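You operate a simulated robot arm through the tools that you are given. There is no shell and no other tool.

You are at the controls of a simulated robot arm. One attempt, no reset.

JOB
Keep the gauged sample block and the ticket block in the grey drawer.
Fine: open the gauge slide to free the block and leave it open; shut the drawer. Where these are worked on the way, their far stop is far enough and under half their travel is too little: grey drawer.

The check looks at the end state, three seconds after you hand in, the way a careful person would. Anything else that was tipped, shoved, dropped, spilled or broken makes it a failure.

ROBOT AND FRAMES
A 7-joint arm with a three-finger gripper, fixed in place. Base frame: the origin is at the foot of the arm, x ahead of it, y to its left, z up. Lengths are in mm, angles in degrees, forces in N, time in s.
With the tool pointing down near the work surface it reaches from about 120 to 880 mm from the base axis. Its first joint turns from -166.0 to 166.0 degrees. Payload 2.94 kg.
The TCP is the grasp point between the finger pads, 30 mm short of the fingertips. In the tool frame z runs along the fingers and y along their closing line. The gripper opens to 132 mm. The gripper's body begins 107 mm behind the TCP.
Orientation is that of the tool frame in the base frame, as a unit quaternion [x, y, z, w]. With the fingers straight down and closing along the base's y, the tool's x points along the base's -x, its y along +y and its z along -z.

CONTROLS
- The arm moves only by the tool move_arm. Its argument "commands" is a list of rows, each a list of 3 entries, a list of its own where there are three numbers: the turn, a rotation vector about the tool's x, y, z in degrees, then the shift along the tool's x, y, z in mm, then the gripper command, from -1 (shut) to 1 (fully open), values between in proportion. In form: [[[ax, ay, az], [tx, ty, tz], jaw], ...]. A call has 1 to 20 rows; each row is the pose to reach, as a shift and turn from the pose commanded when the call began, along the tool's axes at that moment. Each row takes 0.2 s and may step no farther than 50 mm and 8.6 degrees from the row before; otherwise, or with a gripper value out of range, the whole call is refused. Where a pose cannot be reached the arm comes as near as it can. A force on the tool above 40 N (or 10 N above the force at the start of the call, whichever is more), or a blocked arm, ends the call early, and 0.2 s more pass. The fingers move at their own pace and stop on an object; they squeeze with about 29 N. The grip force told is the motor's: it shows also when the fingers shut on nothing. Time passes only in rows, and 0.2 s behind the last, so rows that repeat a pose let the fingers close. It gives the time, the measured TCP pose, the force on the tool (base axes), the opening and the grip force at its end, in the units of the frame above (readings bear some noise), with the torque about the TCP (base axes, N m) and any sound that the robot's microphone picked up.
- Cameras (640 x 400 px; columns grow to the right, rows downward): "scene" is fixed at [53.9, -648.4, 1431.4]; the picture's right is [0.82, -0.57, 0.00], its down [-0.36, -0.52, -0.77] and it looks along [0.44, 0.64, -0.64] (base axes); focal length 298 px, centre (320, 200). "wrist" rides on the gripper at [72, 3, -144] in the tool frame; the picture's right is [-0.04, 1.00, 0.00], its down [-0.88, -0.04, -0.48] and it looks along [-0.47, -0.02, 0.88] (tool axes); focal length 256 px, centre (320, 200). There is no depth. A picture from a camera that has moved, and an enlarged one, comes with that camera's place and axes in the base frame and with its lens. The place of the scene camera against the robot may be out by one fixed shift of up to 12 mm in any direction.
- camera(camera): a new picture of that camera. The clock stands still meanwhile.
- lift_body(by): slides the trunk up (or, below 0, down) by that many mm; the arm rides with it, the base frame stays. It gives what a move gives, with no picture.
- enlarge(camera, box): a new picture of the part [left, top, right, bottom] of that camera's present view, enlarged. The clock stands still meanwhile.
- sign_off(): hands the job in; it is judged then, once.

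Nothing tells you positions but the pictures and the camera data. Unless the task says otherwise, let go and move clear before handing in.

The tools are called after "Request:" as a command line: name --argument value ..., lists and objects as JSON in quotes. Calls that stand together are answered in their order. move_arm: Moves the arm, as the interface text tells. Its arguments: {"type":"object","properties":{"commands":{"type":"array"}},"required":["commands"]} The other tools are called the same way: lift_body (by) slides the trunk up or down; camera (camera) takes a picture; enlarge (camera, box) takes an enlarged picture of a part of a camera's view; sign_off () hands the job in.

At the start:

```text
t: 0.0
eef_pos: [569.4, -232.6, 1057.2]
tool_rot: [0.0, 1.0, 0.0, 0.0]
contact_force: [0.0, 0.6, 0.0]
torque: [-0.01, 0.01, -0.03]
grip_width: 132.3
grip_force: 0.0
trunk travel left (down, up): [-150.0, 390.0]
```

scene: 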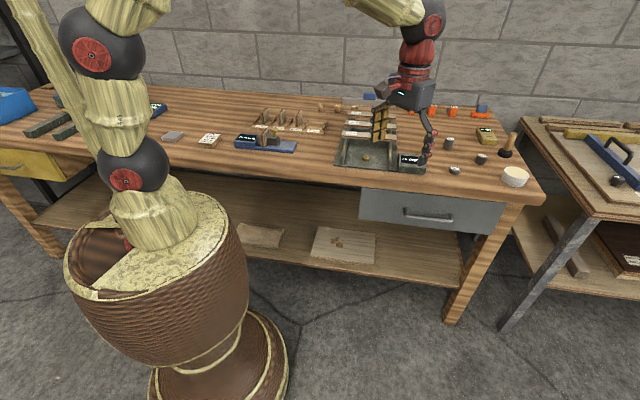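
wrist: 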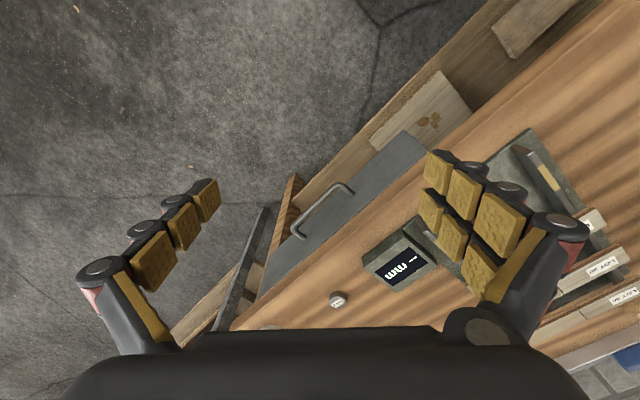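

I see a workbench with a grey drawer under its right end, a tray with a readout, and various small blocks. I'll enlarge parts of the scene view to identify the gauge slide, the sample block and the ticket block.

Request:
enlarge --camera "scene" --box '[140, 80, 340, 180]'

Request:
enlarge --camera "scene" --box '[320, 80, 540, 240]'

Request:
enlarge --camera "scene" --box '[0, 70, 180, 170]'

Request:
enlarge --camera "scene" --box '[500, 100, 640, 280]'

```text
3.20 times, centred on (240, 130) of scene
camera zoom: at [53.9, -648.4, 1431.4], right [0.82, -0.57, 0.0], down [-0.36, -0.52, -0.77], along [0.44, 0.64, -0.64], focal length 954 px, centre (576, 424)
```

zoom: 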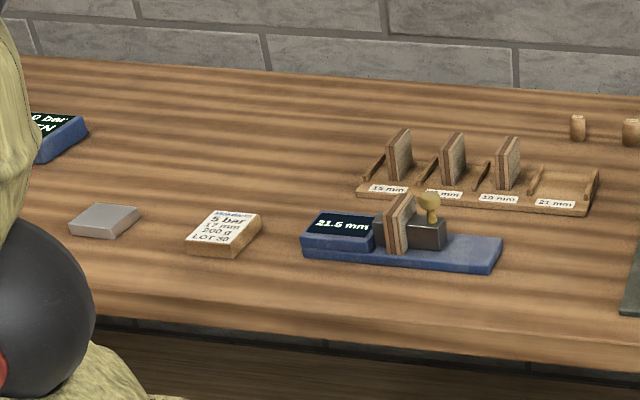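

```text
2.50 times, centred on (430, 160) of scene
camera zoom: at [53.9, -648.4, 1431.4], right [0.82, -0.57, 0.0], down [-0.36, -0.52, -0.77], along [0.44, 0.64, -0.64], focal length 745 px, centre (45, 300)
```

zoom: 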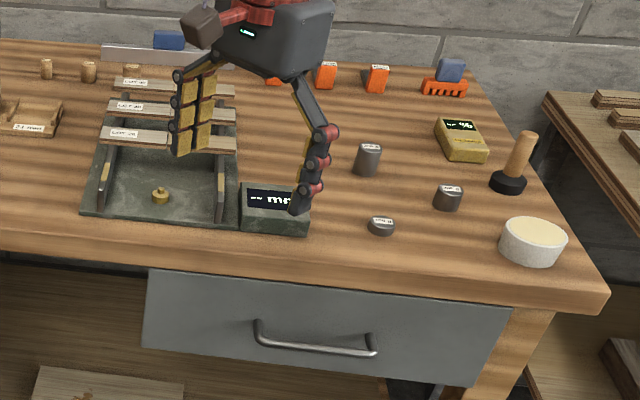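

```text
3.56 times, centred on (90, 120) of scene
camera zoom: at [53.9, -648.4, 1431.4], right [0.82, -0.57, 0.0], down [-0.36, -0.52, -0.77], along [0.44, 0.64, -0.64], focal length 1060 px, centre (1138, 484)
```

zoom: 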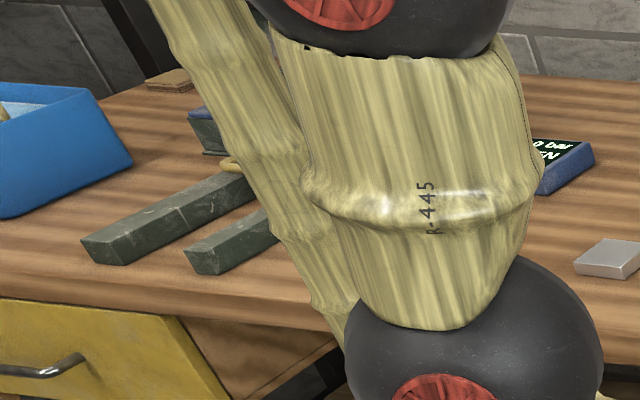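

```text
2.22 times, centred on (570, 190) of scene
camera zoom: at [53.9, -648.4, 1431.4], right [0.82, -0.57, 0.0], down [-0.36, -0.52, -0.77], along [0.44, 0.64, -0.64], focal length 662 px, centre (-236, 222)
```

zoom: 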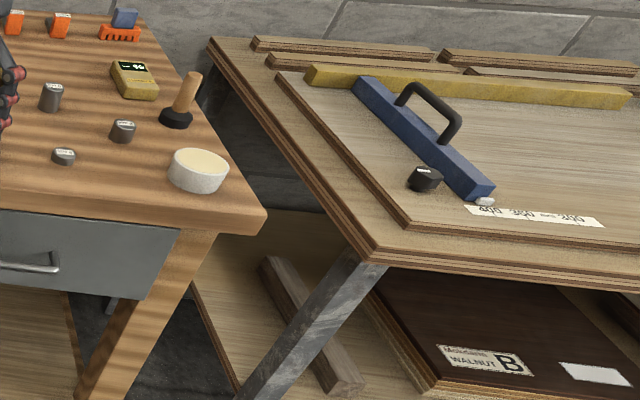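

The gauge is the blue base reading "21.6 mm" with the plywood-like block clamped by a knobbed slide. The ticket block lies beside it, and the grey drawer is under the bench's right end. I'll turn the tool to line up with the bench edge and look at the drawer handle.

Request:
move_arm --commands '[[[0, 0, -8], [-12, -24, 0], 0], [[0, 0, -16], [-24, -48, 10], 0], [[0, 0, -24], [-37, -72, 20], 0], [[0, 0, -32], [-50, -97, 30], 0], [[0, 0, -40], [-62, -121, 40], 0], [[0, 0, -48], [-74, -145, 50], 0], [[0, 0, -48], [-74, -145, 50], 0]]'

Request:
camera --camera "wrist"

Request:
camera --camera "scene"

```text
t: 1.6
eef_pos: [643.9, -375.9, 1007.5]
tool_rot: [-0.407, 0.913, -0.001, 0.0]
contact_force: [-0.4, -1.2, -0.1]
torque: [0.02, -0.02, -0.01]
grip_width: 65.9
grip_force: 0.1
trunk travel left (down, up): [-150.0, 390.0]
```

```text
taken
camera wrist: at [593.9, -428.7, 1151.5], right [-0.71, 0.7, 0.0], down [0.62, 0.63, 0.48], along [0.33, 0.34, -0.88], focal length 256 px, centre (320, 200)
```

wrist: 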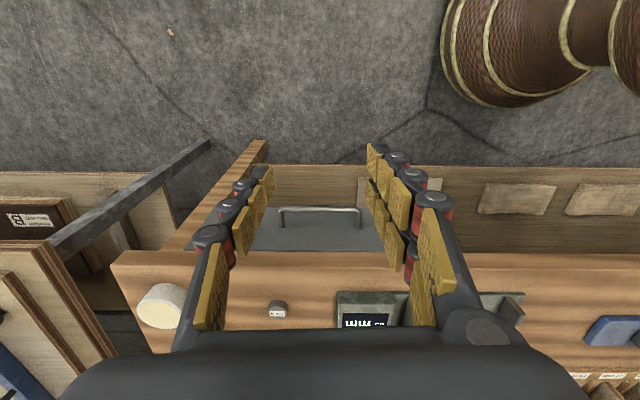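

```text
taken
```

scene: 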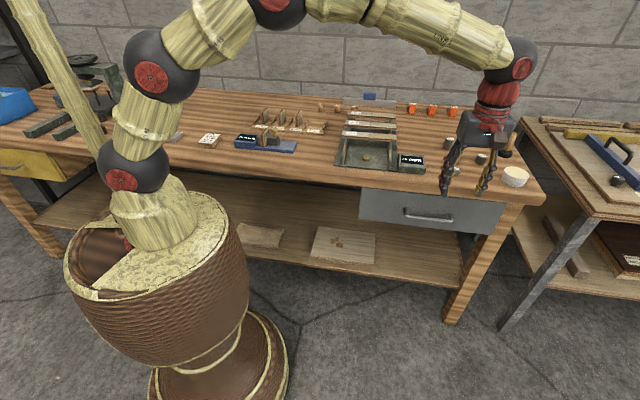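

The tool is now nearly aligned with the bench, and the drawer bar handle shows clearly below the bench edge. I'll enlarge the wrist view to measure it.

Request:
enlarge --camera "wrist" --box '[220, 160, 420, 285]'

Request:
enlarge --camera "scene" --box '[340, 120, 540, 245]'

```text
3.20 times, centred on (320, 222) of wrist
camera zoom: at [593.9, -428.7, 1151.5], right [-0.71, 0.7, 0.0], down [0.62, 0.63, 0.48], along [0.33, 0.34, -0.88], focal length 819 px, centre (320, 128)
```

zoom: 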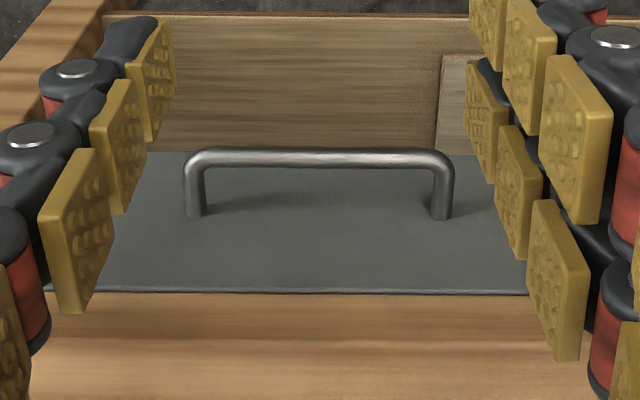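

```text
3.20 times, centred on (440, 182) of scene
camera zoom: at [53.9, -648.4, 1431.4], right [0.82, -0.57, 0.0], down [-0.36, -0.52, -0.77], along [0.44, 0.64, -0.64], focal length 954 px, centre (-64, 256)
```

zoom: 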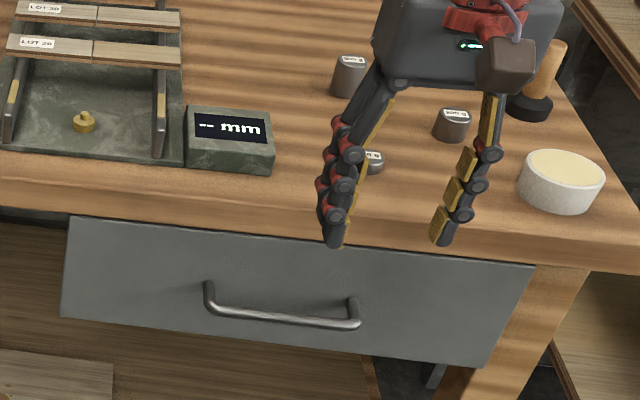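

The handle bar is roughly at (765, -254, 734) and the bench edge runs close to 45° to the base axes. I'll lower a little, keep well outside the bench, and roll the tool to point horizontally into the bench with the fingers closing vertically.

Request:
move_arm --commands '[[[-4.619, -4.619, 4.619], [3, 0, 0], 0], [[-9.238, -9.238, 9.238], [6, 0, 5], 0], [[-13.857, -13.857, 13.857], [10, 0, 10], 0], [[-18.476, -18.476, 18.476], [14, 0, 15], 0], [[-23.095, -23.095, 23.095], [18, 0, 20], 0], [[-27.714, -27.714, 27.714], [22, 0, 30], 0], [[-32.333, -32.333, 32.333], [26, 0, 40], 0], [[-36.952, -36.952, 36.952], [30, 0, 50], 0]]'

Request:
camera --camera "scene"

Request:
camera --camera "wrist"

```text
t: 3.4
eef_pos: [624.1, -397.5, 958.8]
tool_rot: [-0.064, 0.899, 0.405, 0.156]
contact_force: [0.9, 0.2, 0.3]
torque: [-0.04, 0.02, 0.02]
grip_width: 66.3
grip_force: 0.0
trunk travel left (down, up): [-150.0, 390.0]
```

```text
taken
```

scene: 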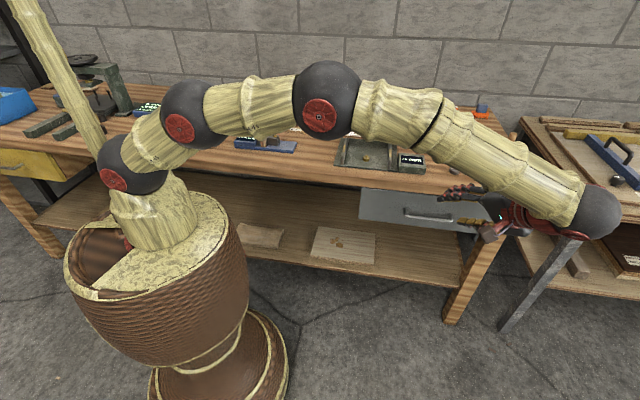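

```text
taken
camera wrist: at [522.3, -503.8, 1026.0], right [-0.2, 0.66, 0.72], down [0.73, -0.39, 0.56], along [0.65, 0.64, -0.41], focal length 256 px, centre (320, 200)
```

wrist: 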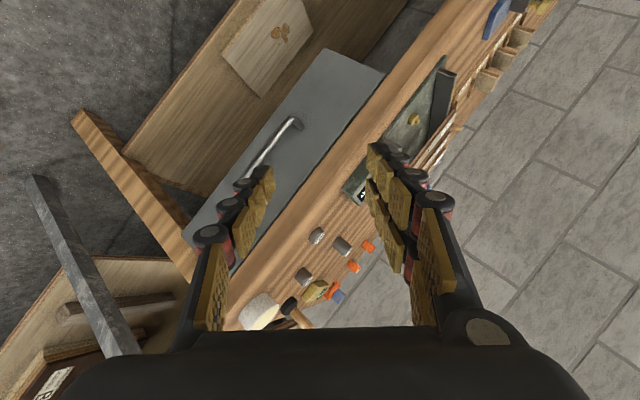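

The arm follows this turn without trouble. I'll finish the turn to horizontal and come down to about handle height, still well clear of the bench.

Request:
move_arm --commands '[[[-4.619, -4.619, 4.619], [7, -15, 13], 0], [[-9.238, -9.238, 9.238], [14, -30, 26], 0], [[-13.857, -13.857, 13.857], [21, -45, 39], 0], [[-18.476, -18.476, 18.476], [28, -60, 53], 0], [[-23.095, -23.095, 23.095], [35, -75, 66], 0], [[-27.714, -27.714, 27.714], [42, -90, 80], 0], [[-32.333, -32.333, 32.333], [50, -106, 94], 0], [[-32.333, -32.333, 32.333], [50, -106, 94], 0]]'

Request:
camera --camera "scene"

Request:
camera --camera "wrist"

```text
t: 5.2
eef_pos: [623.6, -399.8, 806.8]
tool_rot: [0.255, 0.66, 0.66, 0.253]
contact_force: [-0.5, -0.1, -0.4]
torque: [0.02, -0.03, 0.01]
grip_width: 65.8
grip_force: 0.0
trunk travel left (down, up): [-150.0, 390.0]
```

```text
taken
```

scene: 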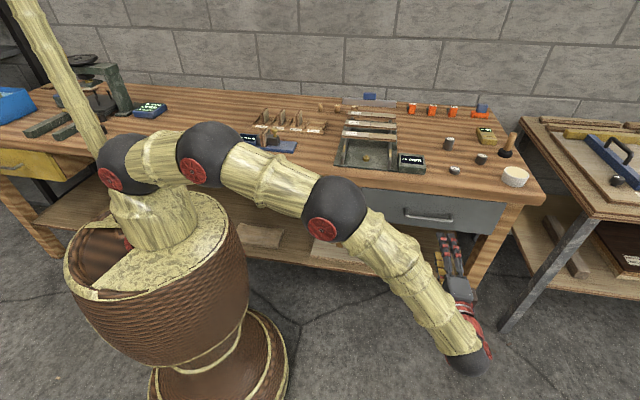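

```text
taken
camera wrist: at [473.5, -458.4, 808.9], right [0.03, -0.03, 1.0], down [0.33, -0.94, -0.04], along [0.94, 0.33, -0.02], focal length 256 px, centre (320, 200)
```

wrist: 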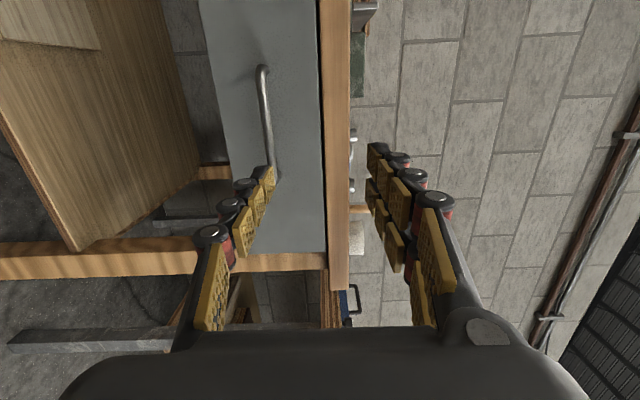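

The tool now points horizontally into the bench, and the image's right is up. I'll enlarge to get precise handle coordinates from this second viewpoint.

Request:
enlarge --camera "wrist" --box '[180, 40, 380, 165]'

Request:
enlarge --camera "wrist" --box '[180, 150, 380, 275]'

```text
3.20 times, centred on (280, 102) of wrist
camera zoom: at [473.5, -458.4, 808.9], right [0.03, -0.03, 1.0], down [0.33, -0.94, -0.04], along [0.94, 0.33, -0.02], focal length 819 px, centre (448, 512)
```

zoom: 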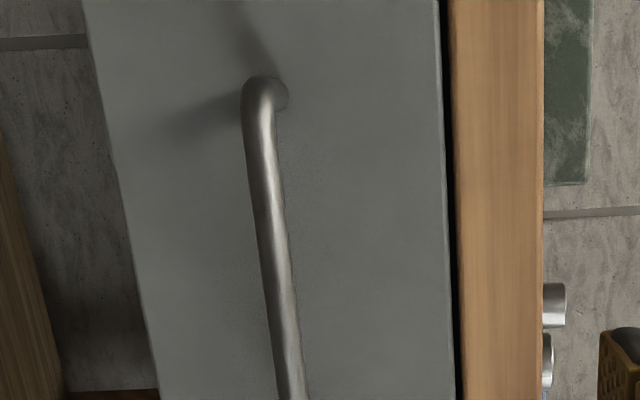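

```text
3.20 times, centred on (280, 212) of wrist
camera zoom: at [473.5, -458.4, 808.9], right [0.03, -0.03, 1.0], down [0.33, -0.94, -0.04], along [0.94, 0.33, -0.02], focal length 819 px, centre (448, 160)
```

zoom: 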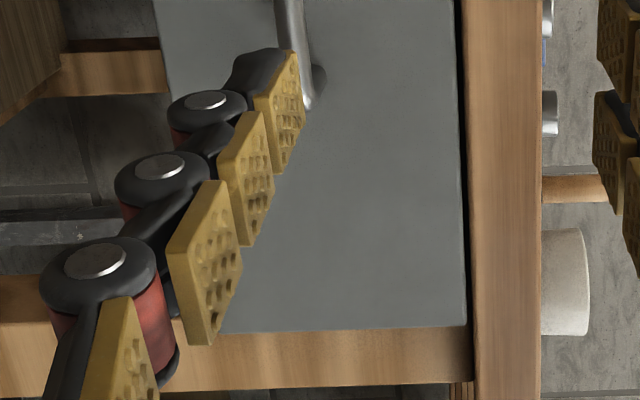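

The two views put the handle bar from (713, -198) to (819, -303) at z ≈ 733, standing about 36 mm proud of the drawer front. I'll line up at that height and stop short to check.

Request:
move_arm --commands '[[[0, -0.7, 0], [0, -18, 20], 0], [[0, -1.4, 0], [-0.5, -36, 40], 0], [[0, -2.1, 0], [-1, -54, 60], 0], [[0, -2.9, 0], [-1.5, -73, 90], 0], [[0, -2.9, 0], [-1.5, -73.3, 127], 0], [[0, -2.9, 0], [-1.5, -73.3, 127], 0]]'

Request:
camera --camera "wrist"

Request:
enlarge --camera "scene" --box '[340, 140, 540, 340]'

```text
t: 6.6
eef_pos: [709.0, -304.7, 732.2]
tool_rot: [0.27, 0.653, 0.654, 0.27]
contact_force: [-0.5, -0.6, 0.0]
torque: [-0.02, 0.01, 0.01]
grip_width: 65.9
grip_force: 0.1
trunk travel left (down, up): [-150.0, 390.0]
```

```text
taken
camera wrist: at [557.8, -355.7, 735.9], right [0.03, -0.03, 1.0], down [0.29, -0.96, -0.04], along [0.96, 0.29, -0.02], focal length 256 px, centre (320, 200)
```

wrist: 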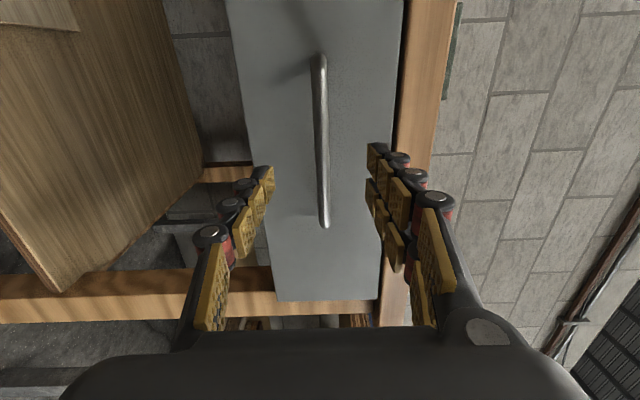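

```text
2.00 times, centred on (440, 240) of scene
camera zoom: at [53.9, -648.4, 1431.4], right [0.82, -0.57, 0.0], down [-0.36, -0.52, -0.77], along [0.44, 0.64, -0.64], focal length 596 px, centre (80, 120)
```

zoom: 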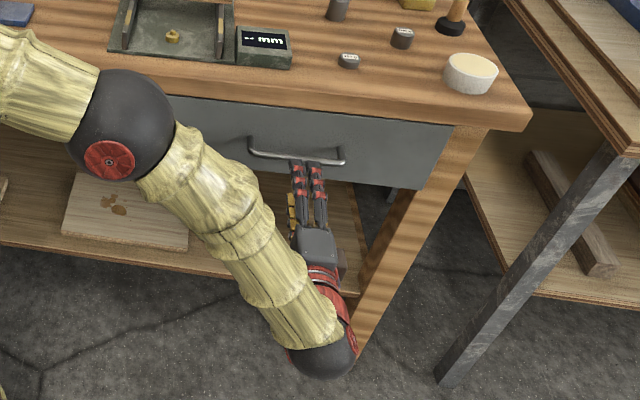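

The bar sits centred between the fingers, and the height matches. I'll move in 66 mm along the tool and close on the bar.

Request:
move_arm --commands '[[[0, 0, 0], [0, 0, 22], 0], [[0, 0, 0], [0, 0, 44], 0], [[0, 0, 0], [0, 0, 60], 0], [[0, 0, 0], [0, 0, 66], 0], [[0, 0, 0], [0, 0, 66], -1], [[0, 0, 0], [0, 0, 66], -1], [[0, 0, 0], [0, 0, 66], -1], [[0, 0, 0], [0, 0, 66], -1], [[0, 0, 0], [0, 0, 66], -1], [[0, 0, 0], [0, 0, 66], -1]]'

Request:
camera --camera "wrist"

```text
t: 8.8
eef_pos: [756.4, -258.6, 735.7]
tool_rot: [0.269, 0.653, 0.654, 0.271]
contact_force: [0.9, 1.8, 11.3]
torque: [0.16, 0.02, 0.63]
grip_width: 11.9
grip_force: 37.6
trunk travel left (down, up): [-150.0, 390.0]
```

```text
taken
camera wrist: at [604.9, -310.0, 737.5], right [0.03, -0.03, 1.0], down [0.29, -0.96, -0.04], along [0.96, 0.29, -0.02], focal length 256 px, centre (320, 200)
```

wrist: 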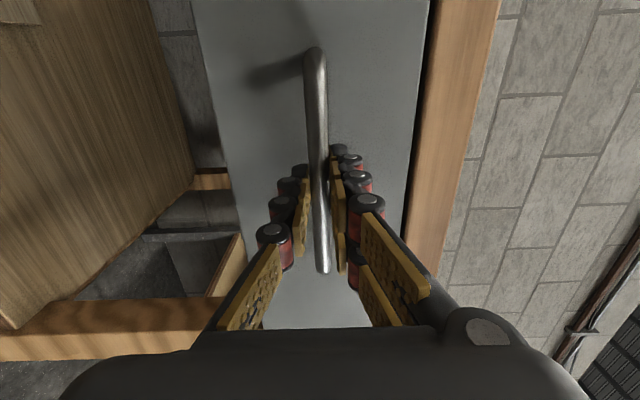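

The fingers have closed on the 12 mm bar. I'll pull straight out slowly, easing up by 3 mm to relieve the vertical load.

Request:
move_arm --commands '[[[0, 0, 0], [0, 2, 0], -1], [[0, 0, 0], [0, 3, -8], -1], [[0, 0, 0], [0, 3, -20], -1], [[0, 0, 0], [0, 3, -35], -1], [[0, 0, 0], [0, 3, -50], -1], [[0, 0, 0], [0, 3, -65], -1], [[0, 0, 0], [0, 3, -80], -1], [[0, 0, 0], [0, 3, -80], -1]]'

Request:
camera --camera "scene"

```text
t: 10.6
eef_pos: [700.1, -315.7, 735.7]
tool_rot: [0.271, 0.654, 0.653, 0.269]
contact_force: [8.9, -11.6, -15.0]
torque: [-0.27, -0.02, -0.68]
grip_width: 11.7
grip_force: 38.3
trunk travel left (down, up): [-150.0, 390.0]
```

```text
taken
```

scene: 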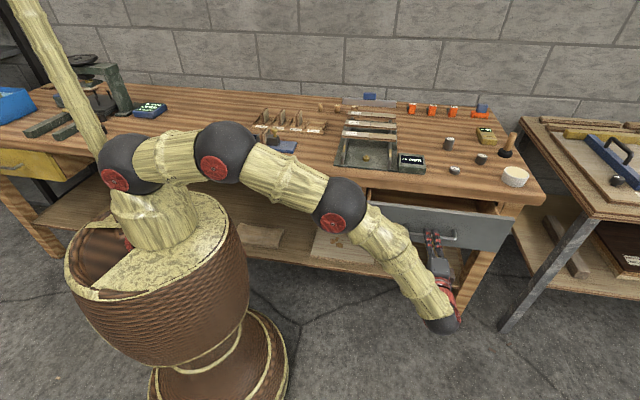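

The drawer is sliding out; it has moved 80 mm. The slide line is about half a degree off my tool axis, so I'll correct for that and keep pulling.

Request:
move_arm --commands '[[[0, 0.3, 0], [-1, -1, -5], -1], [[0, 0.6, 0], [-1.3, -2, -20], -1], [[0, 0.6, 0], [-1.4, -2, -35], -1], [[0, 0.6, 0], [-1.6, -2, -50], -1], [[0, 0.6, 0], [-1.8, -2, -65], -1], [[0, 0.6, 0], [-2, -2, -80], -1], [[0, 0.6, 0], [-2.2, -2, -95], -1], [[0, 0.6, 0], [-2.2, -2, -95], -1]]'

Request:
camera --camera "scene"

```text
t: 12.4
eef_pos: [633.2, -383.3, 735.5]
tool_rot: [0.267, 0.655, 0.654, 0.267]
contact_force: [-14.4, 11.3, -0.1]
torque: [-0.02, -0.05, 0.52]
grip_width: 11.8
grip_force: 38.7
trunk travel left (down, up): [-150.0, 390.0]
```

```text
taken
```

scene: 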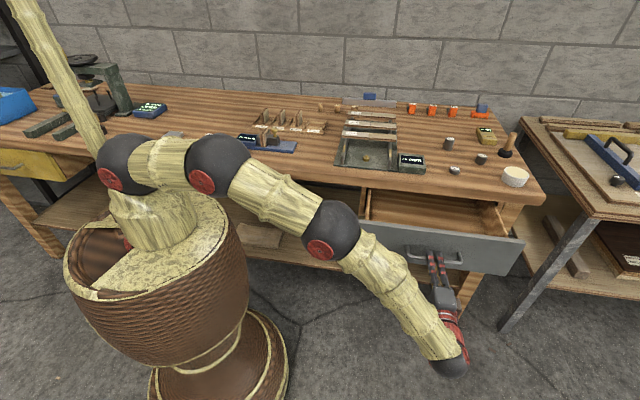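

The drawer is about 175 mm open. I'll ease off the sideways load and keep pulling toward the stop.

Request:
move_arm --commands '[[[0, -0.2, 0], [1.3, 0, -5], -1], [[0, -0.2, 0], [1.3, 0, -20], -1], [[0, -0.2, 0], [1.3, 0, -35], -1], [[0, -0.2, 0], [1.3, 0, -50], -1], [[0, -0.2, 0], [1.2, 0, -65], -1], [[0, -0.2, 0], [1.2, 0, -80], -1], [[0, -0.2, 0], [1.2, 0, -95], -1], [[0, -0.2, 0], [1.2, 0, -95], -1]]'

Request:
camera --camera "scene"

```text
t: 14.2
eef_pos: [564.0, -450.8, 735.9]
tool_rot: [0.269, 0.654, 0.655, 0.267]
contact_force: [-16.3, 13.2, -15.2]
torque: [-0.24, -0.02, 0.25]
grip_width: 11.9
grip_force: 38.7
trunk travel left (down, up): [-150.0, 390.0]
```

```text
taken
```

scene: 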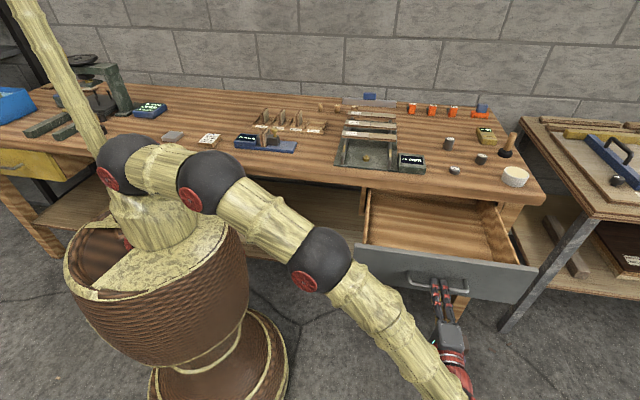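

The drawer is about 270 mm open with its empty interior in view. I'll pull a bit further in small steps to find the stop.

Request:
move_arm --commands '[[[0, 0, 0], [0.8, -1.5, -3], -1], [[0, 0, 0], [0.8, -1.5, -10], -1], [[0, 0, 0], [0.8, -1.5, -18], -1], [[0, 0, 0], [0.8, -1.5, -26], -1], [[0, 0, 0], [0.8, -1.5, -34], -1], [[0, 0, 0], [0.8, -1.5, -42], -1]]'

Request:
camera --camera "wrist"

```text
t: 15.6
eef_pos: [537.7, -482.6, 734.9]
tool_rot: [0.269, 0.654, 0.653, 0.27]
contact_force: [23.3, 24.2, -0.8]
torque: [0.01, 0.06, 0.08]
grip_width: 12.6
grip_force: 39.8
trunk travel left (down, up): [-150.0, 390.0]
```

```text
taken
camera wrist: at [385.8, -534.2, 738.2], right [0.03, -0.03, 1.0], down [0.29, -0.96, -0.03], along [0.96, 0.29, -0.02], focal length 256 px, centre (320, 200)
```

wrist: 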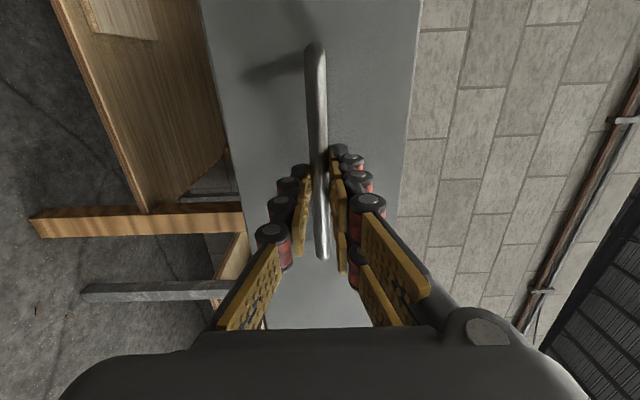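

The force rose to about 34 N, so the drawer is at its far stop, about 300 mm out. I'll let go and back off straight away from the handle.

Request:
move_arm --commands '[[[0, 0, 0], [0, 0, 6], -0.6], [[0, 0, 0], [0, 0, 6], -0.2], [[0, 0, 0], [0, 0, 6], 0], [[0, 0, 0], [0, 0, 6], 0], [[0, 0, 0], [0, 0, 0], 0], [[0, 0, 0], [0, 0, -30], 0], [[0, 0, 0], [0, 0, -70], 0], [[0, 0, 0], [0, 0, -100], 0], [[0, 0, 0], [0, 0, -100], 0]]'

Request:
camera --camera "scene"

```text
t: 17.6
eef_pos: [465.5, -552.8, 733.7]
tool_rot: [0.268, 0.654, 0.654, 0.268]
contact_force: [-0.9, -0.3, -0.5]
torque: [-0.02, -0.04, -0.01]
grip_width: 65.8
grip_force: 0.1
trunk travel left (down, up): [-150.0, 390.0]
```

```text
taken
```

scene: 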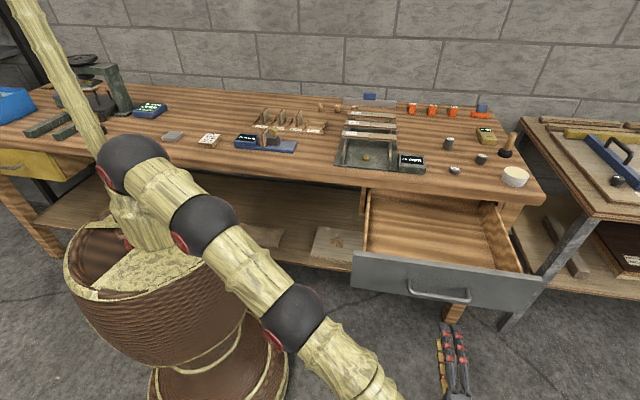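

The drawer stands open and the gripper is clear. I'll raise the arm and turn the tool back to point straight down.

Request:
move_arm --commands '[[[4.619, 4.619, -4.619], [0, 20, 0], 0], [[9.238, 9.238, -9.238], [0, 40, 0], 0], [[13.857, 13.857, -13.857], [0, 60, 0], 0], [[18.476, 18.476, -18.476], [0, 80, 0], 0], [[23.095, 23.095, -23.095], [0, 100, 0], 0], [[27.714, 27.714, -27.714], [0, 120, 0], 0], [[32.333, 32.333, -32.333], [0, 140, 0], 0], [[36.952, 36.952, -36.952], [0, 160, 0], 0], [[41.571, 41.571, -41.571], [0, 180, 0], 0], [[46.19, 46.19, -46.19], [0, 200, 0], 0], [[50.809, 50.809, -50.809], [0, 220, 0], 0], [[55.428, 55.428, -55.428], [0, 240, 0], 0], [[60.047, 60.047, -60.047], [0, 260, 0], 0], [[64.666, 64.666, -64.666], [0, 280, 0], 0], [[69.282, 69.282, -69.282], [0, 300, 0], 0], [[69.282, 69.282, -69.282], [0, 300, 0], 0]]'

Request:
camera --camera "scene"

Request:
camera --camera "wrist"

```text
t: 21.0
eef_pos: [466.8, -552.0, 1035.1]
tool_rot: [-0.387, 0.922, 0.0, -0.001]
contact_force: [0.2, 0.5, -0.2]
torque: [-0.03, 0.0, 0.01]
grip_width: 65.9
grip_force: 0.0
trunk travel left (down, up): [-150.0, 390.0]
```

```text
taken
```

scene: 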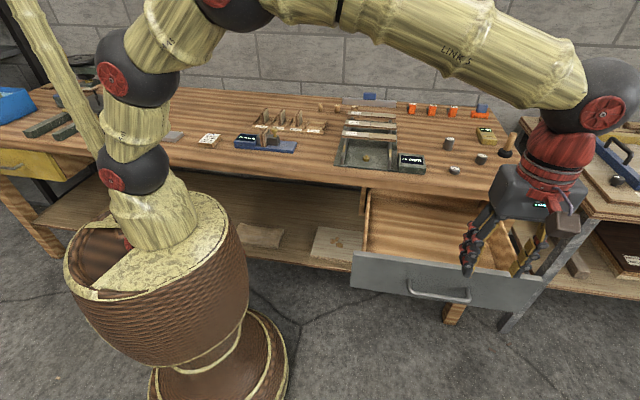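

```text
taken
camera wrist: at [413.5, -602.2, 1178.0], right [-0.68, 0.73, 0.0], down [0.64, 0.6, 0.47], along [0.35, 0.32, -0.88], focal length 256 px, centre (320, 200)
```

wrist: 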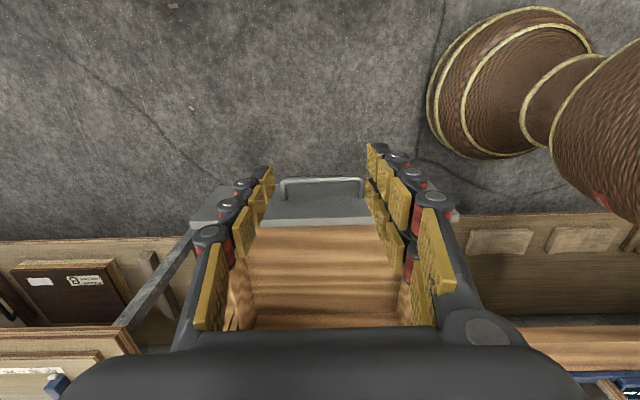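

The drawer is open and the tool points down. Next I swing over to the gauge for a close look.

Request:
move_arm --commands '[[[0, 0, 0], [-28, 31, 2], 0], [[0, 0, 0], [-57, 62, 4], 0], [[0, 0, 0], [-85, 93, 6], 0], [[0, 0, 0], [-113, 123, 8], 0], [[0, 0, 0], [-142, 154, 10], 0], [[0, 0, 0], [-170, 185, 12], 0], [[0, 0, 0], [-198, 216, 14], 0], [[0, 0, 0], [-226, 247, 16], 0], [[0, 0, 0], [-255, 278, 18], 0], [[0, 0, 0], [-283, 309, 20], 0], [[0, 0, 0], [-311, 339, 22], 0], [[0, 0, 0], [-340, 370, 24], 0], [[0, 0, 0], [-368, 401, 26], 0], [[0, 0, 0], [-396, 432, 28], 0], [[0, 0, 0], [-425, 463, 30], 0], [[0, 0, 0], [-453, 494, 31], 0], [[0, 0, 0], [-481, 525, 32], 0], [[0, 0, 0], [-510, 556, 33], 0], [[0, 0, 0], [-538, 586, 34], 0], [[0, 0, 0], [-566, 617, 35], 0]]'

Request:
camera --camera "wrist"

Request:
camera --camera "scene"

```text
t: 25.2
eef_pos: [421.2, 285.5, 1000.3]
tool_rot: [-0.387, 0.922, 0.0, 0.0]
contact_force: [0.0, -0.1, 0.0]
torque: [0.0, 0.01, -0.04]
grip_width: 66.0
grip_force: 0.0
trunk travel left (down, up): [-150.0, 390.0]
```

```text
taken
camera wrist: at [369.3, 235.8, 1143.7], right [-0.68, 0.73, 0.0], down [0.64, 0.6, 0.48], along [0.35, 0.32, -0.88], focal length 256 px, centre (320, 200)
```

wrist: 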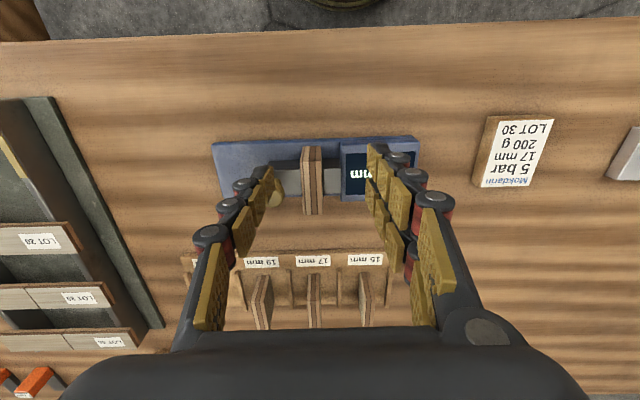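

```text
taken
```

scene: 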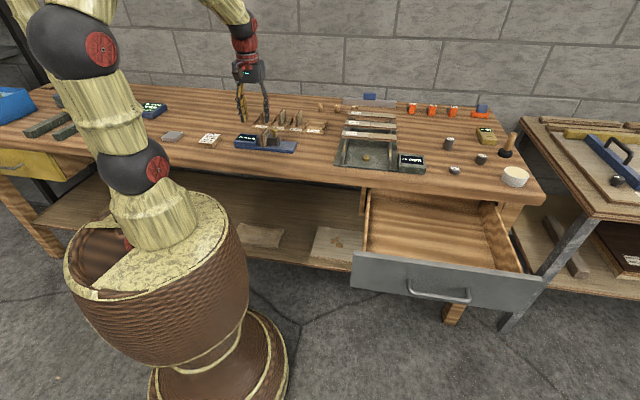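

The gauge, with its block and knobbed slide, is now below the hand, and the ticket block lies to the right in the (upside-down) picture. I'll enlarge to see the slide mechanism.

Request:
enlarge --camera "wrist" --box '[200, 110, 440, 260]'

Request:
enlarge --camera "scene" --box '[190, 100, 340, 194]'

```text
2.67 times, centred on (320, 185) of wrist
camera zoom: at [369.3, 235.8, 1143.7], right [-0.68, 0.73, 0.0], down [0.64, 0.6, 0.48], along [0.35, 0.32, -0.88], focal length 683 px, centre (320, 240)
```

zoom: 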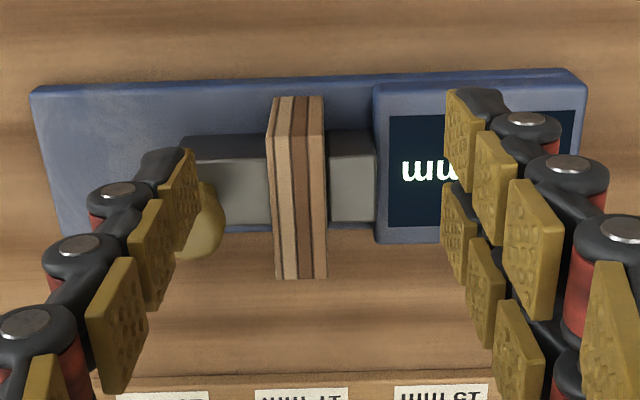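

```text
4.26 times, centred on (265, 147) of scene
camera zoom: at [53.9, -648.4, 1431.4], right [0.82, -0.57, 0.0], down [-0.36, -0.52, -0.77], along [0.44, 0.64, -0.64], focal length 1268 px, centre (554, 426)
```

zoom: 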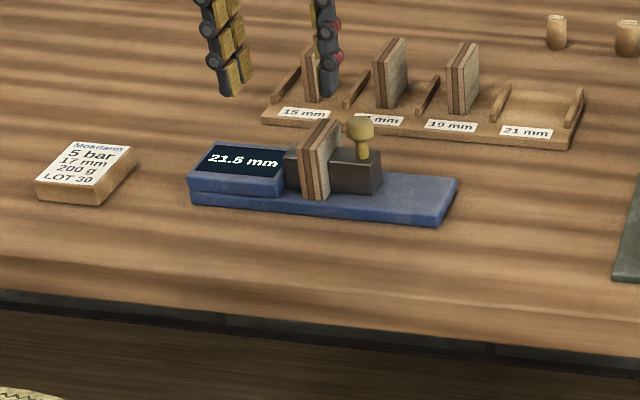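

The slide with the yellow knob opens away from the display, to the right along the bench. I'll turn the tool a quarter turn so the fingers close along the bench's depth, then view the gauge from its display side.

Request:
move_arm --commands '[[[0, 0, 8.23], [-4, 4, 0], 0.2], [[0, 0, 16.46], [-8, 8, 0], 0.4], [[0, 0, 24.69], [-12, 13, 0], 0.6], [[0, 0, 32.92], [-16, 18, 0], 0.8], [[0, 0, 41.15], [-20, 23, 0], 1], [[0, 0, 49.38], [-24, 28, 0], 1], [[0, 0, 57.61], [-28, 33, 0], 1], [[0, 0, 65.84], [-32, 38, 0], 1], [[0, 0, 74.07], [-36, 43, 0], 1], [[0, 0, 82.3], [-39, 46, 0], 1], [[0, 0, 90.54], [-41, 48.6, 0], 1], [[0, 0, 90.54], [-41, 48.6, 0], 1]]'

Request:
camera --camera "wrist"

```text
t: 27.8
eef_pos: [417.1, 349.0, 1000.0]
tool_rot: [0.383, 0.924, 0.0, 0.001]
contact_force: [1.0, 0.5, 1.3]
torque: [-0.04, 0.0, -0.04]
grip_width: 131.6
grip_force: 0.0
trunk travel left (down, up): [-150.0, 390.0]
```

```text
taken
camera wrist: at [368.7, 400.9, 1141.9], right [0.74, 0.67, 0.0], down [0.59, -0.65, 0.48], along [0.32, -0.35, -0.88], focal length 256 px, centre (320, 200)
```

wrist: 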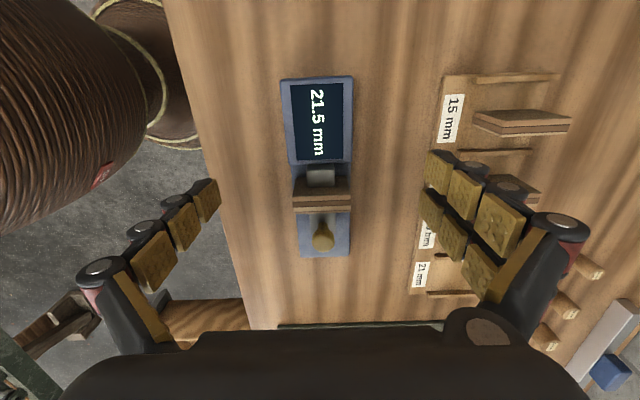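

Request:
enlarge --camera "wrist" --box '[240, 60, 400, 160]'

Request:
enlarge --camera "wrist" --box '[240, 160, 400, 260]'

```text
4.00 times, centred on (320, 110) of wrist
camera zoom: at [368.7, 400.9, 1141.9], right [0.74, 0.67, 0.0], down [0.59, -0.65, 0.48], along [0.32, -0.35, -0.88], focal length 1024 px, centre (320, 560)
```

zoom: 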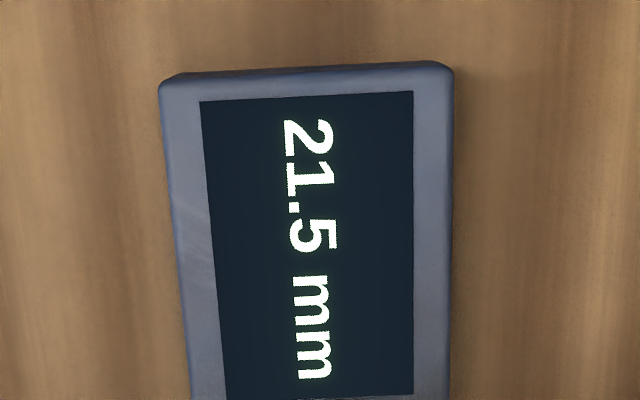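

```text
4.00 times, centred on (320, 210) of wrist
camera zoom: at [368.7, 400.9, 1141.9], right [0.74, 0.67, 0.0], down [0.59, -0.65, 0.48], along [0.32, -0.35, -0.88], focal length 1024 px, centre (320, 160)
```

zoom: 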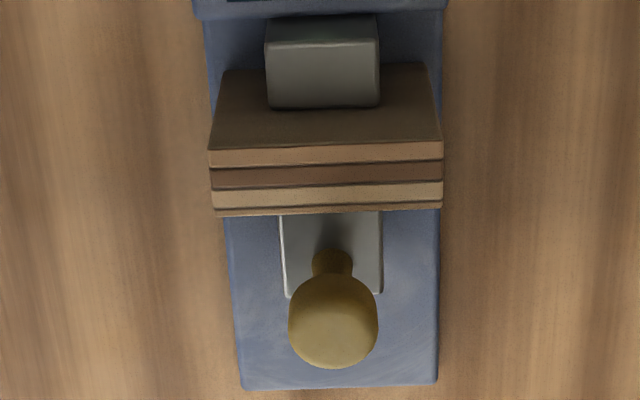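

The views give these positions in bench axes:
- The block is about 61 × 21.5 × 52 mm, standing on the gauge base.
- The knob centre is near (486, 278, 916).
- The slide has roughly 55 mm of free travel to the right.

I'll hover over the knob and check before going down.

Request:
move_arm --commands '[[[0, 0, 0], [-33, -0.5, 8], 0.5], [[0, 0, 0], [-66, -1, 16], 0.2], [[0, 0, 0], [-99, -1.4, 24], -0.1], [[0, 0, 0], [-99, -1.4, 30], -0.1], [[0, 0, 0], [-99, -1.4, 30], -0.1]]'

Request:
camera --camera "wrist"

Request:
enlarge --camera "scene" --box '[190, 80, 350, 180]'

```text
t: 29.0
eef_pos: [487.4, 277.8, 967.5]
tool_rot: [0.382, 0.924, 0.0, 0.001]
contact_force: [-0.5, 0.4, -0.1]
torque: [-0.03, 0.01, -0.02]
grip_width: 59.0
grip_force: 0.0
trunk travel left (down, up): [-150.0, 390.0]
```

```text
taken
camera wrist: at [438.9, 330.6, 1111.0], right [0.74, 0.68, 0.0], down [0.59, -0.65, 0.48], along [0.32, -0.35, -0.88], focal length 256 px, centre (320, 200)
```

wrist: 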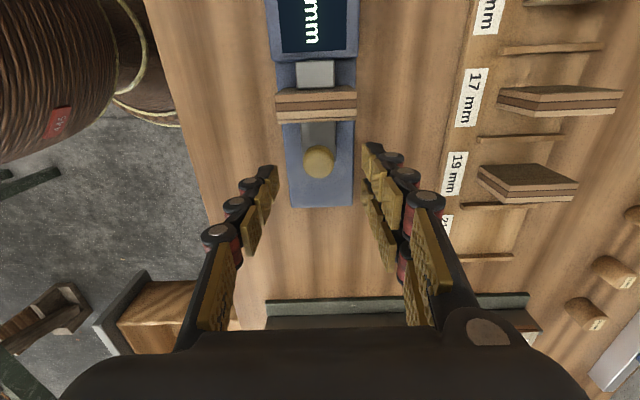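

```text
4.00 times, centred on (270, 130) of scene
camera zoom: at [53.9, -648.4, 1431.4], right [0.82, -0.57, 0.0], down [-0.36, -0.52, -0.77], along [0.44, 0.64, -0.64], focal length 1192 px, centre (520, 480)
```

zoom: 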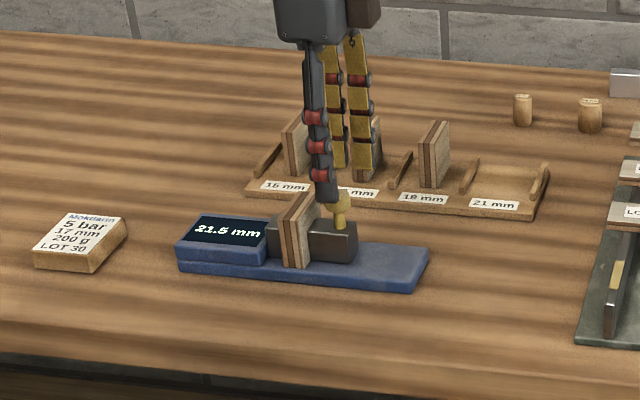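

The knob is centred between the fingers, about 3 mm nearer the block than my TCP. I'll lower so the tips stay above the slide body, then close on the knob.

Request:
move_arm --commands '[[[0, 0, 0], [3.5, 0, 15], -0.1], [[0, 0, 0], [3.5, 0, 30], -0.1], [[0, 0, 0], [3.5, 0, 46], -0.1], [[0, 0, 0], [3.5, 0, 46], -1], [[0, 0, 0], [3.5, 0, 46], -1], [[0, 0, 0], [3.5, 0, 46], -1], [[0, 0, 0], [3.5, 0, 46], -1]]'

Request:
enlarge --camera "scene" --box '[190, 80, 350, 180]'

Request:
camera --camera "wrist"

```text
t: 30.6
eef_pos: [483.5, 280.5, 922.2]
tool_rot: [0.383, 0.924, 0.001, 0.0]
contact_force: [1.2, 1.0, -2.6]
torque: [-0.07, 0.01, 0.02]
grip_width: 29.9
grip_force: 34.3
trunk travel left (down, up): [-150.0, 390.0]
```

```text
4.00 times, centred on (270, 130) of scene
camera zoom: at [53.9, -648.4, 1431.4], right [0.82, -0.57, 0.0], down [-0.36, -0.52, -0.77], along [0.44, 0.64, -0.64], focal length 1192 px, centre (520, 480)
```

zoom: 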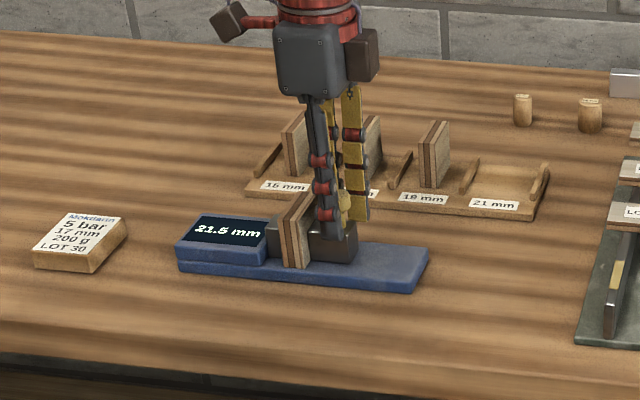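

```text
taken
camera wrist: at [435.3, 333.1, 1066.4], right [0.74, 0.68, 0.0], down [0.59, -0.65, 0.48], along [0.32, -0.35, -0.88], focal length 256 px, centre (320, 200)
```

wrist: 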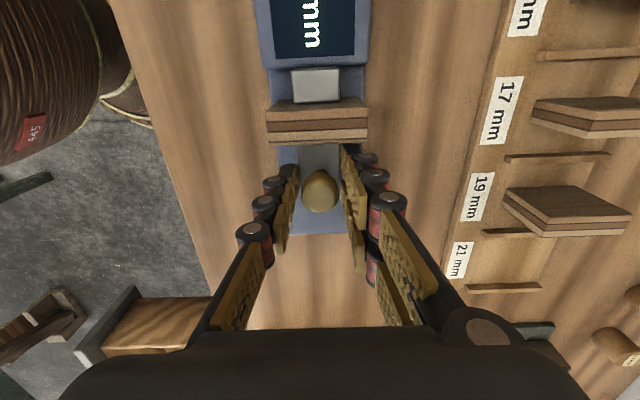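

The fingers have closed on the slide at 30 mm width. I'll draw it gently to the right along the bench and watch that the block stays standing.

Request:
move_arm --commands '[[[0, 0, 0], [-4, 0, 0], -1], [[0, 0, 0], [-8, 0, 0], -1], [[0, 0, 0], [-13, 0, 0], -1], [[0, 0, 0], [-18, 0, 0], -1], [[0, 0, 0], [-18, 0, 0], -1]]'

Request:
enlarge --camera "scene" --box '[190, 80, 350, 180]'

Request:
enlarge --camera "wrist" --box '[220, 0, 420, 240]'

```text
t: 31.8
eef_pos: [496.7, 266.8, 923.8]
tool_rot: [0.382, 0.924, -0.001, -0.001]
contact_force: [-0.7, -0.4, -5.5]
torque: [-0.11, 0.08, -0.13]
grip_width: 29.5
grip_force: 45.0
trunk travel left (down, up): [-150.0, 390.0]
```

```text
4.00 times, centred on (270, 130) of scene
camera zoom: at [53.9, -648.4, 1431.4], right [0.82, -0.57, 0.0], down [-0.36, -0.52, -0.77], along [0.44, 0.64, -0.64], focal length 1192 px, centre (520, 480)
```

zoom: 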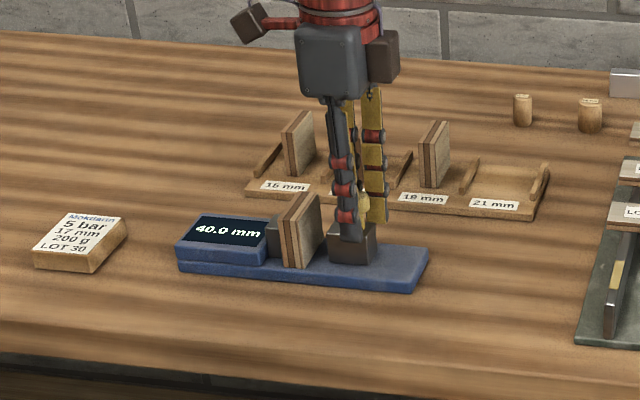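

```text
1.67 times, centred on (320, 120) of wrist
camera zoom: at [448.4, 320.1, 1066.4], right [0.74, 0.68, 0.0], down [0.59, -0.65, 0.48], along [0.32, -0.35, -0.88], focal length 427 px, centre (320, 333)
```

zoom: 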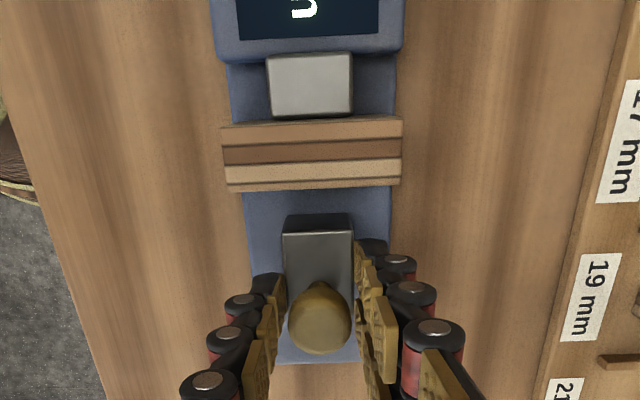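

The display now reads about 40 mm and the block is standing free. I'll continue to draw the slide out towards its stop.

Request:
move_arm --commands '[[[0, 0, 0], [-5, 0, 0], -1], [[0, 0, 0], [-10, 0, 0], -1], [[0, 0, 0], [-15, 0, 0], -1], [[0, 0, 0], [-20, 0, 0], -1], [[0, 0, 0], [-24, 0, 0], -1], [[0, 0, 0], [-28, 0, 0], -1], [[0, 0, 0], [-32, 0, 0], -1]]'

Request:
enlarge --camera "scene" --box '[190, 80, 350, 180]'

```text
t: 33.4
eef_pos: [518.9, 241.5, 922.9]
tool_rot: [0.383, 0.924, 0.0, 0.002]
contact_force: [0.2, -3.2, 0.8]
torque: [-0.28, -0.12, 0.07]
grip_width: 0.0
grip_force: 28.0
trunk travel left (down, up): [-150.0, 390.0]
```

```text
4.00 times, centred on (270, 130) of scene
camera zoom: at [53.9, -648.4, 1431.4], right [0.82, -0.57, 0.0], down [-0.36, -0.52, -0.77], along [0.44, 0.64, -0.64], focal length 1192 px, centre (520, 480)
```

zoom: 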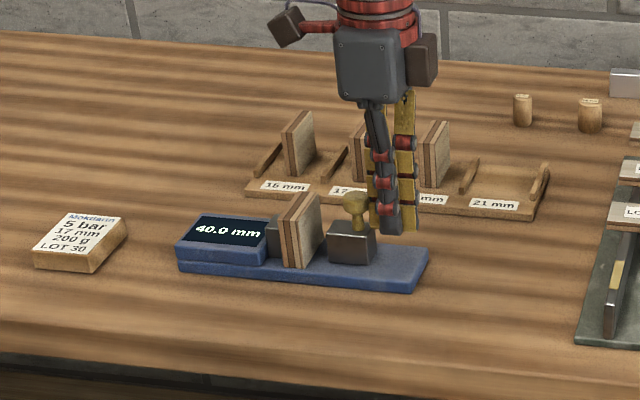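

The slide reached its stop, the display holds at 40.0 mm, and the fingers slipped harmlessly past the knob. The block is standing free. I'll rise, open, and look again to measure the block for grasping.

Request:
move_arm --commands '[[[0, 0, 0], [0, 0, -20], -1], [[0, 0, 0], [0, 0, -50], -1], [[0, 0, 0], [0, 0, -80], -0.5], [[0, 0, 0], [40, 0, -80], 0], [[0, 0, 0], [80, 0, -80], 0.3], [[0, 0, 0], [110, 0, -80], 0.5], [[0, 0, 0], [110, 0, -80], 0.5]]'

Request:
camera --camera "wrist"

Request:
enlarge --camera "wrist" --box '[220, 80, 420, 205]'

```text
t: 35.0
eef_pos: [444.4, 321.6, 1001.9]
tool_rot: [0.383, 0.924, 0.0, 0.0]
contact_force: [-0.5, -0.3, -0.2]
torque: [0.05, 0.01, 0.03]
grip_width: 75.4
grip_force: 0.1
trunk travel left (down, up): [-150.0, 390.0]
```

```text
taken
camera wrist: at [395.6, 374.4, 1145.4], right [0.74, 0.68, 0.0], down [0.59, -0.65, 0.48], along [0.32, -0.35, -0.88], focal length 256 px, centre (320, 200)
```

wrist: 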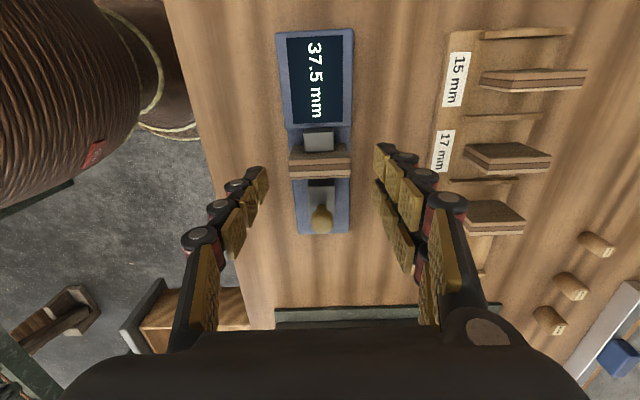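

```text
3.20 times, centred on (320, 142) of wrist
camera zoom: at [395.6, 374.4, 1145.4], right [0.74, 0.68, 0.0], down [0.59, -0.65, 0.48], along [0.32, -0.35, -0.88], focal length 819 px, centre (320, 384)
```

zoom: 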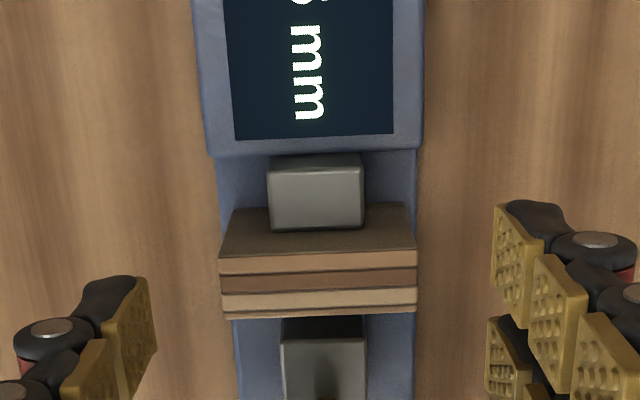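

The display now reads 37.5 mm, where it had read 40.0. I'll wait a moment and check whether the slide is creeping back.

Request:
move_arm --commands '[[[0, 0, 0], [0, 0, 0], 0.5], [[0, 0, 0], [0, 0, 0], 0.5], [[0, 0, 0], [0, 0, 0], 0.5], [[0, 0, 0], [0, 0, 0], 0.5], [[0, 0, 0], [0, 0, 0], 0.5]]'

Request:
enlarge --camera "wrist" --box '[220, 20, 420, 245]'

```text
t: 36.2
eef_pos: [445.1, 321.4, 1001.1]
tool_rot: [0.382, 0.924, -0.001, 0.0]
contact_force: [0.1, -0.5, -0.5]
torque: [-0.01, 0.01, -0.03]
grip_width: 99.4
grip_force: 0.1
trunk travel left (down, up): [-150.0, 390.0]
```

```text
1.78 times, centred on (320, 132) of wrist
camera zoom: at [395.9, 374.1, 1145.5], right [0.74, 0.68, 0.0], down [0.59, -0.65, 0.48], along [0.32, -0.35, -0.88], focal length 455 px, centre (320, 320)
```

zoom: 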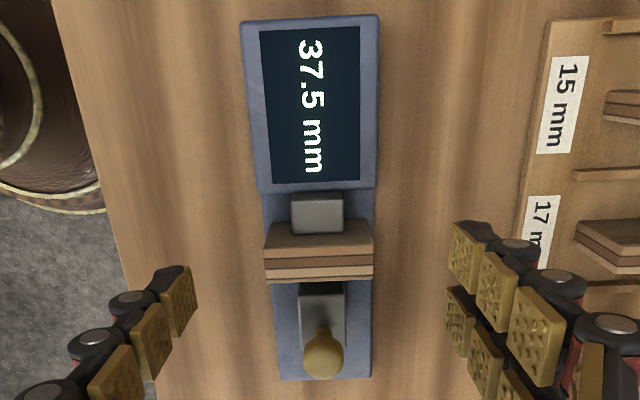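

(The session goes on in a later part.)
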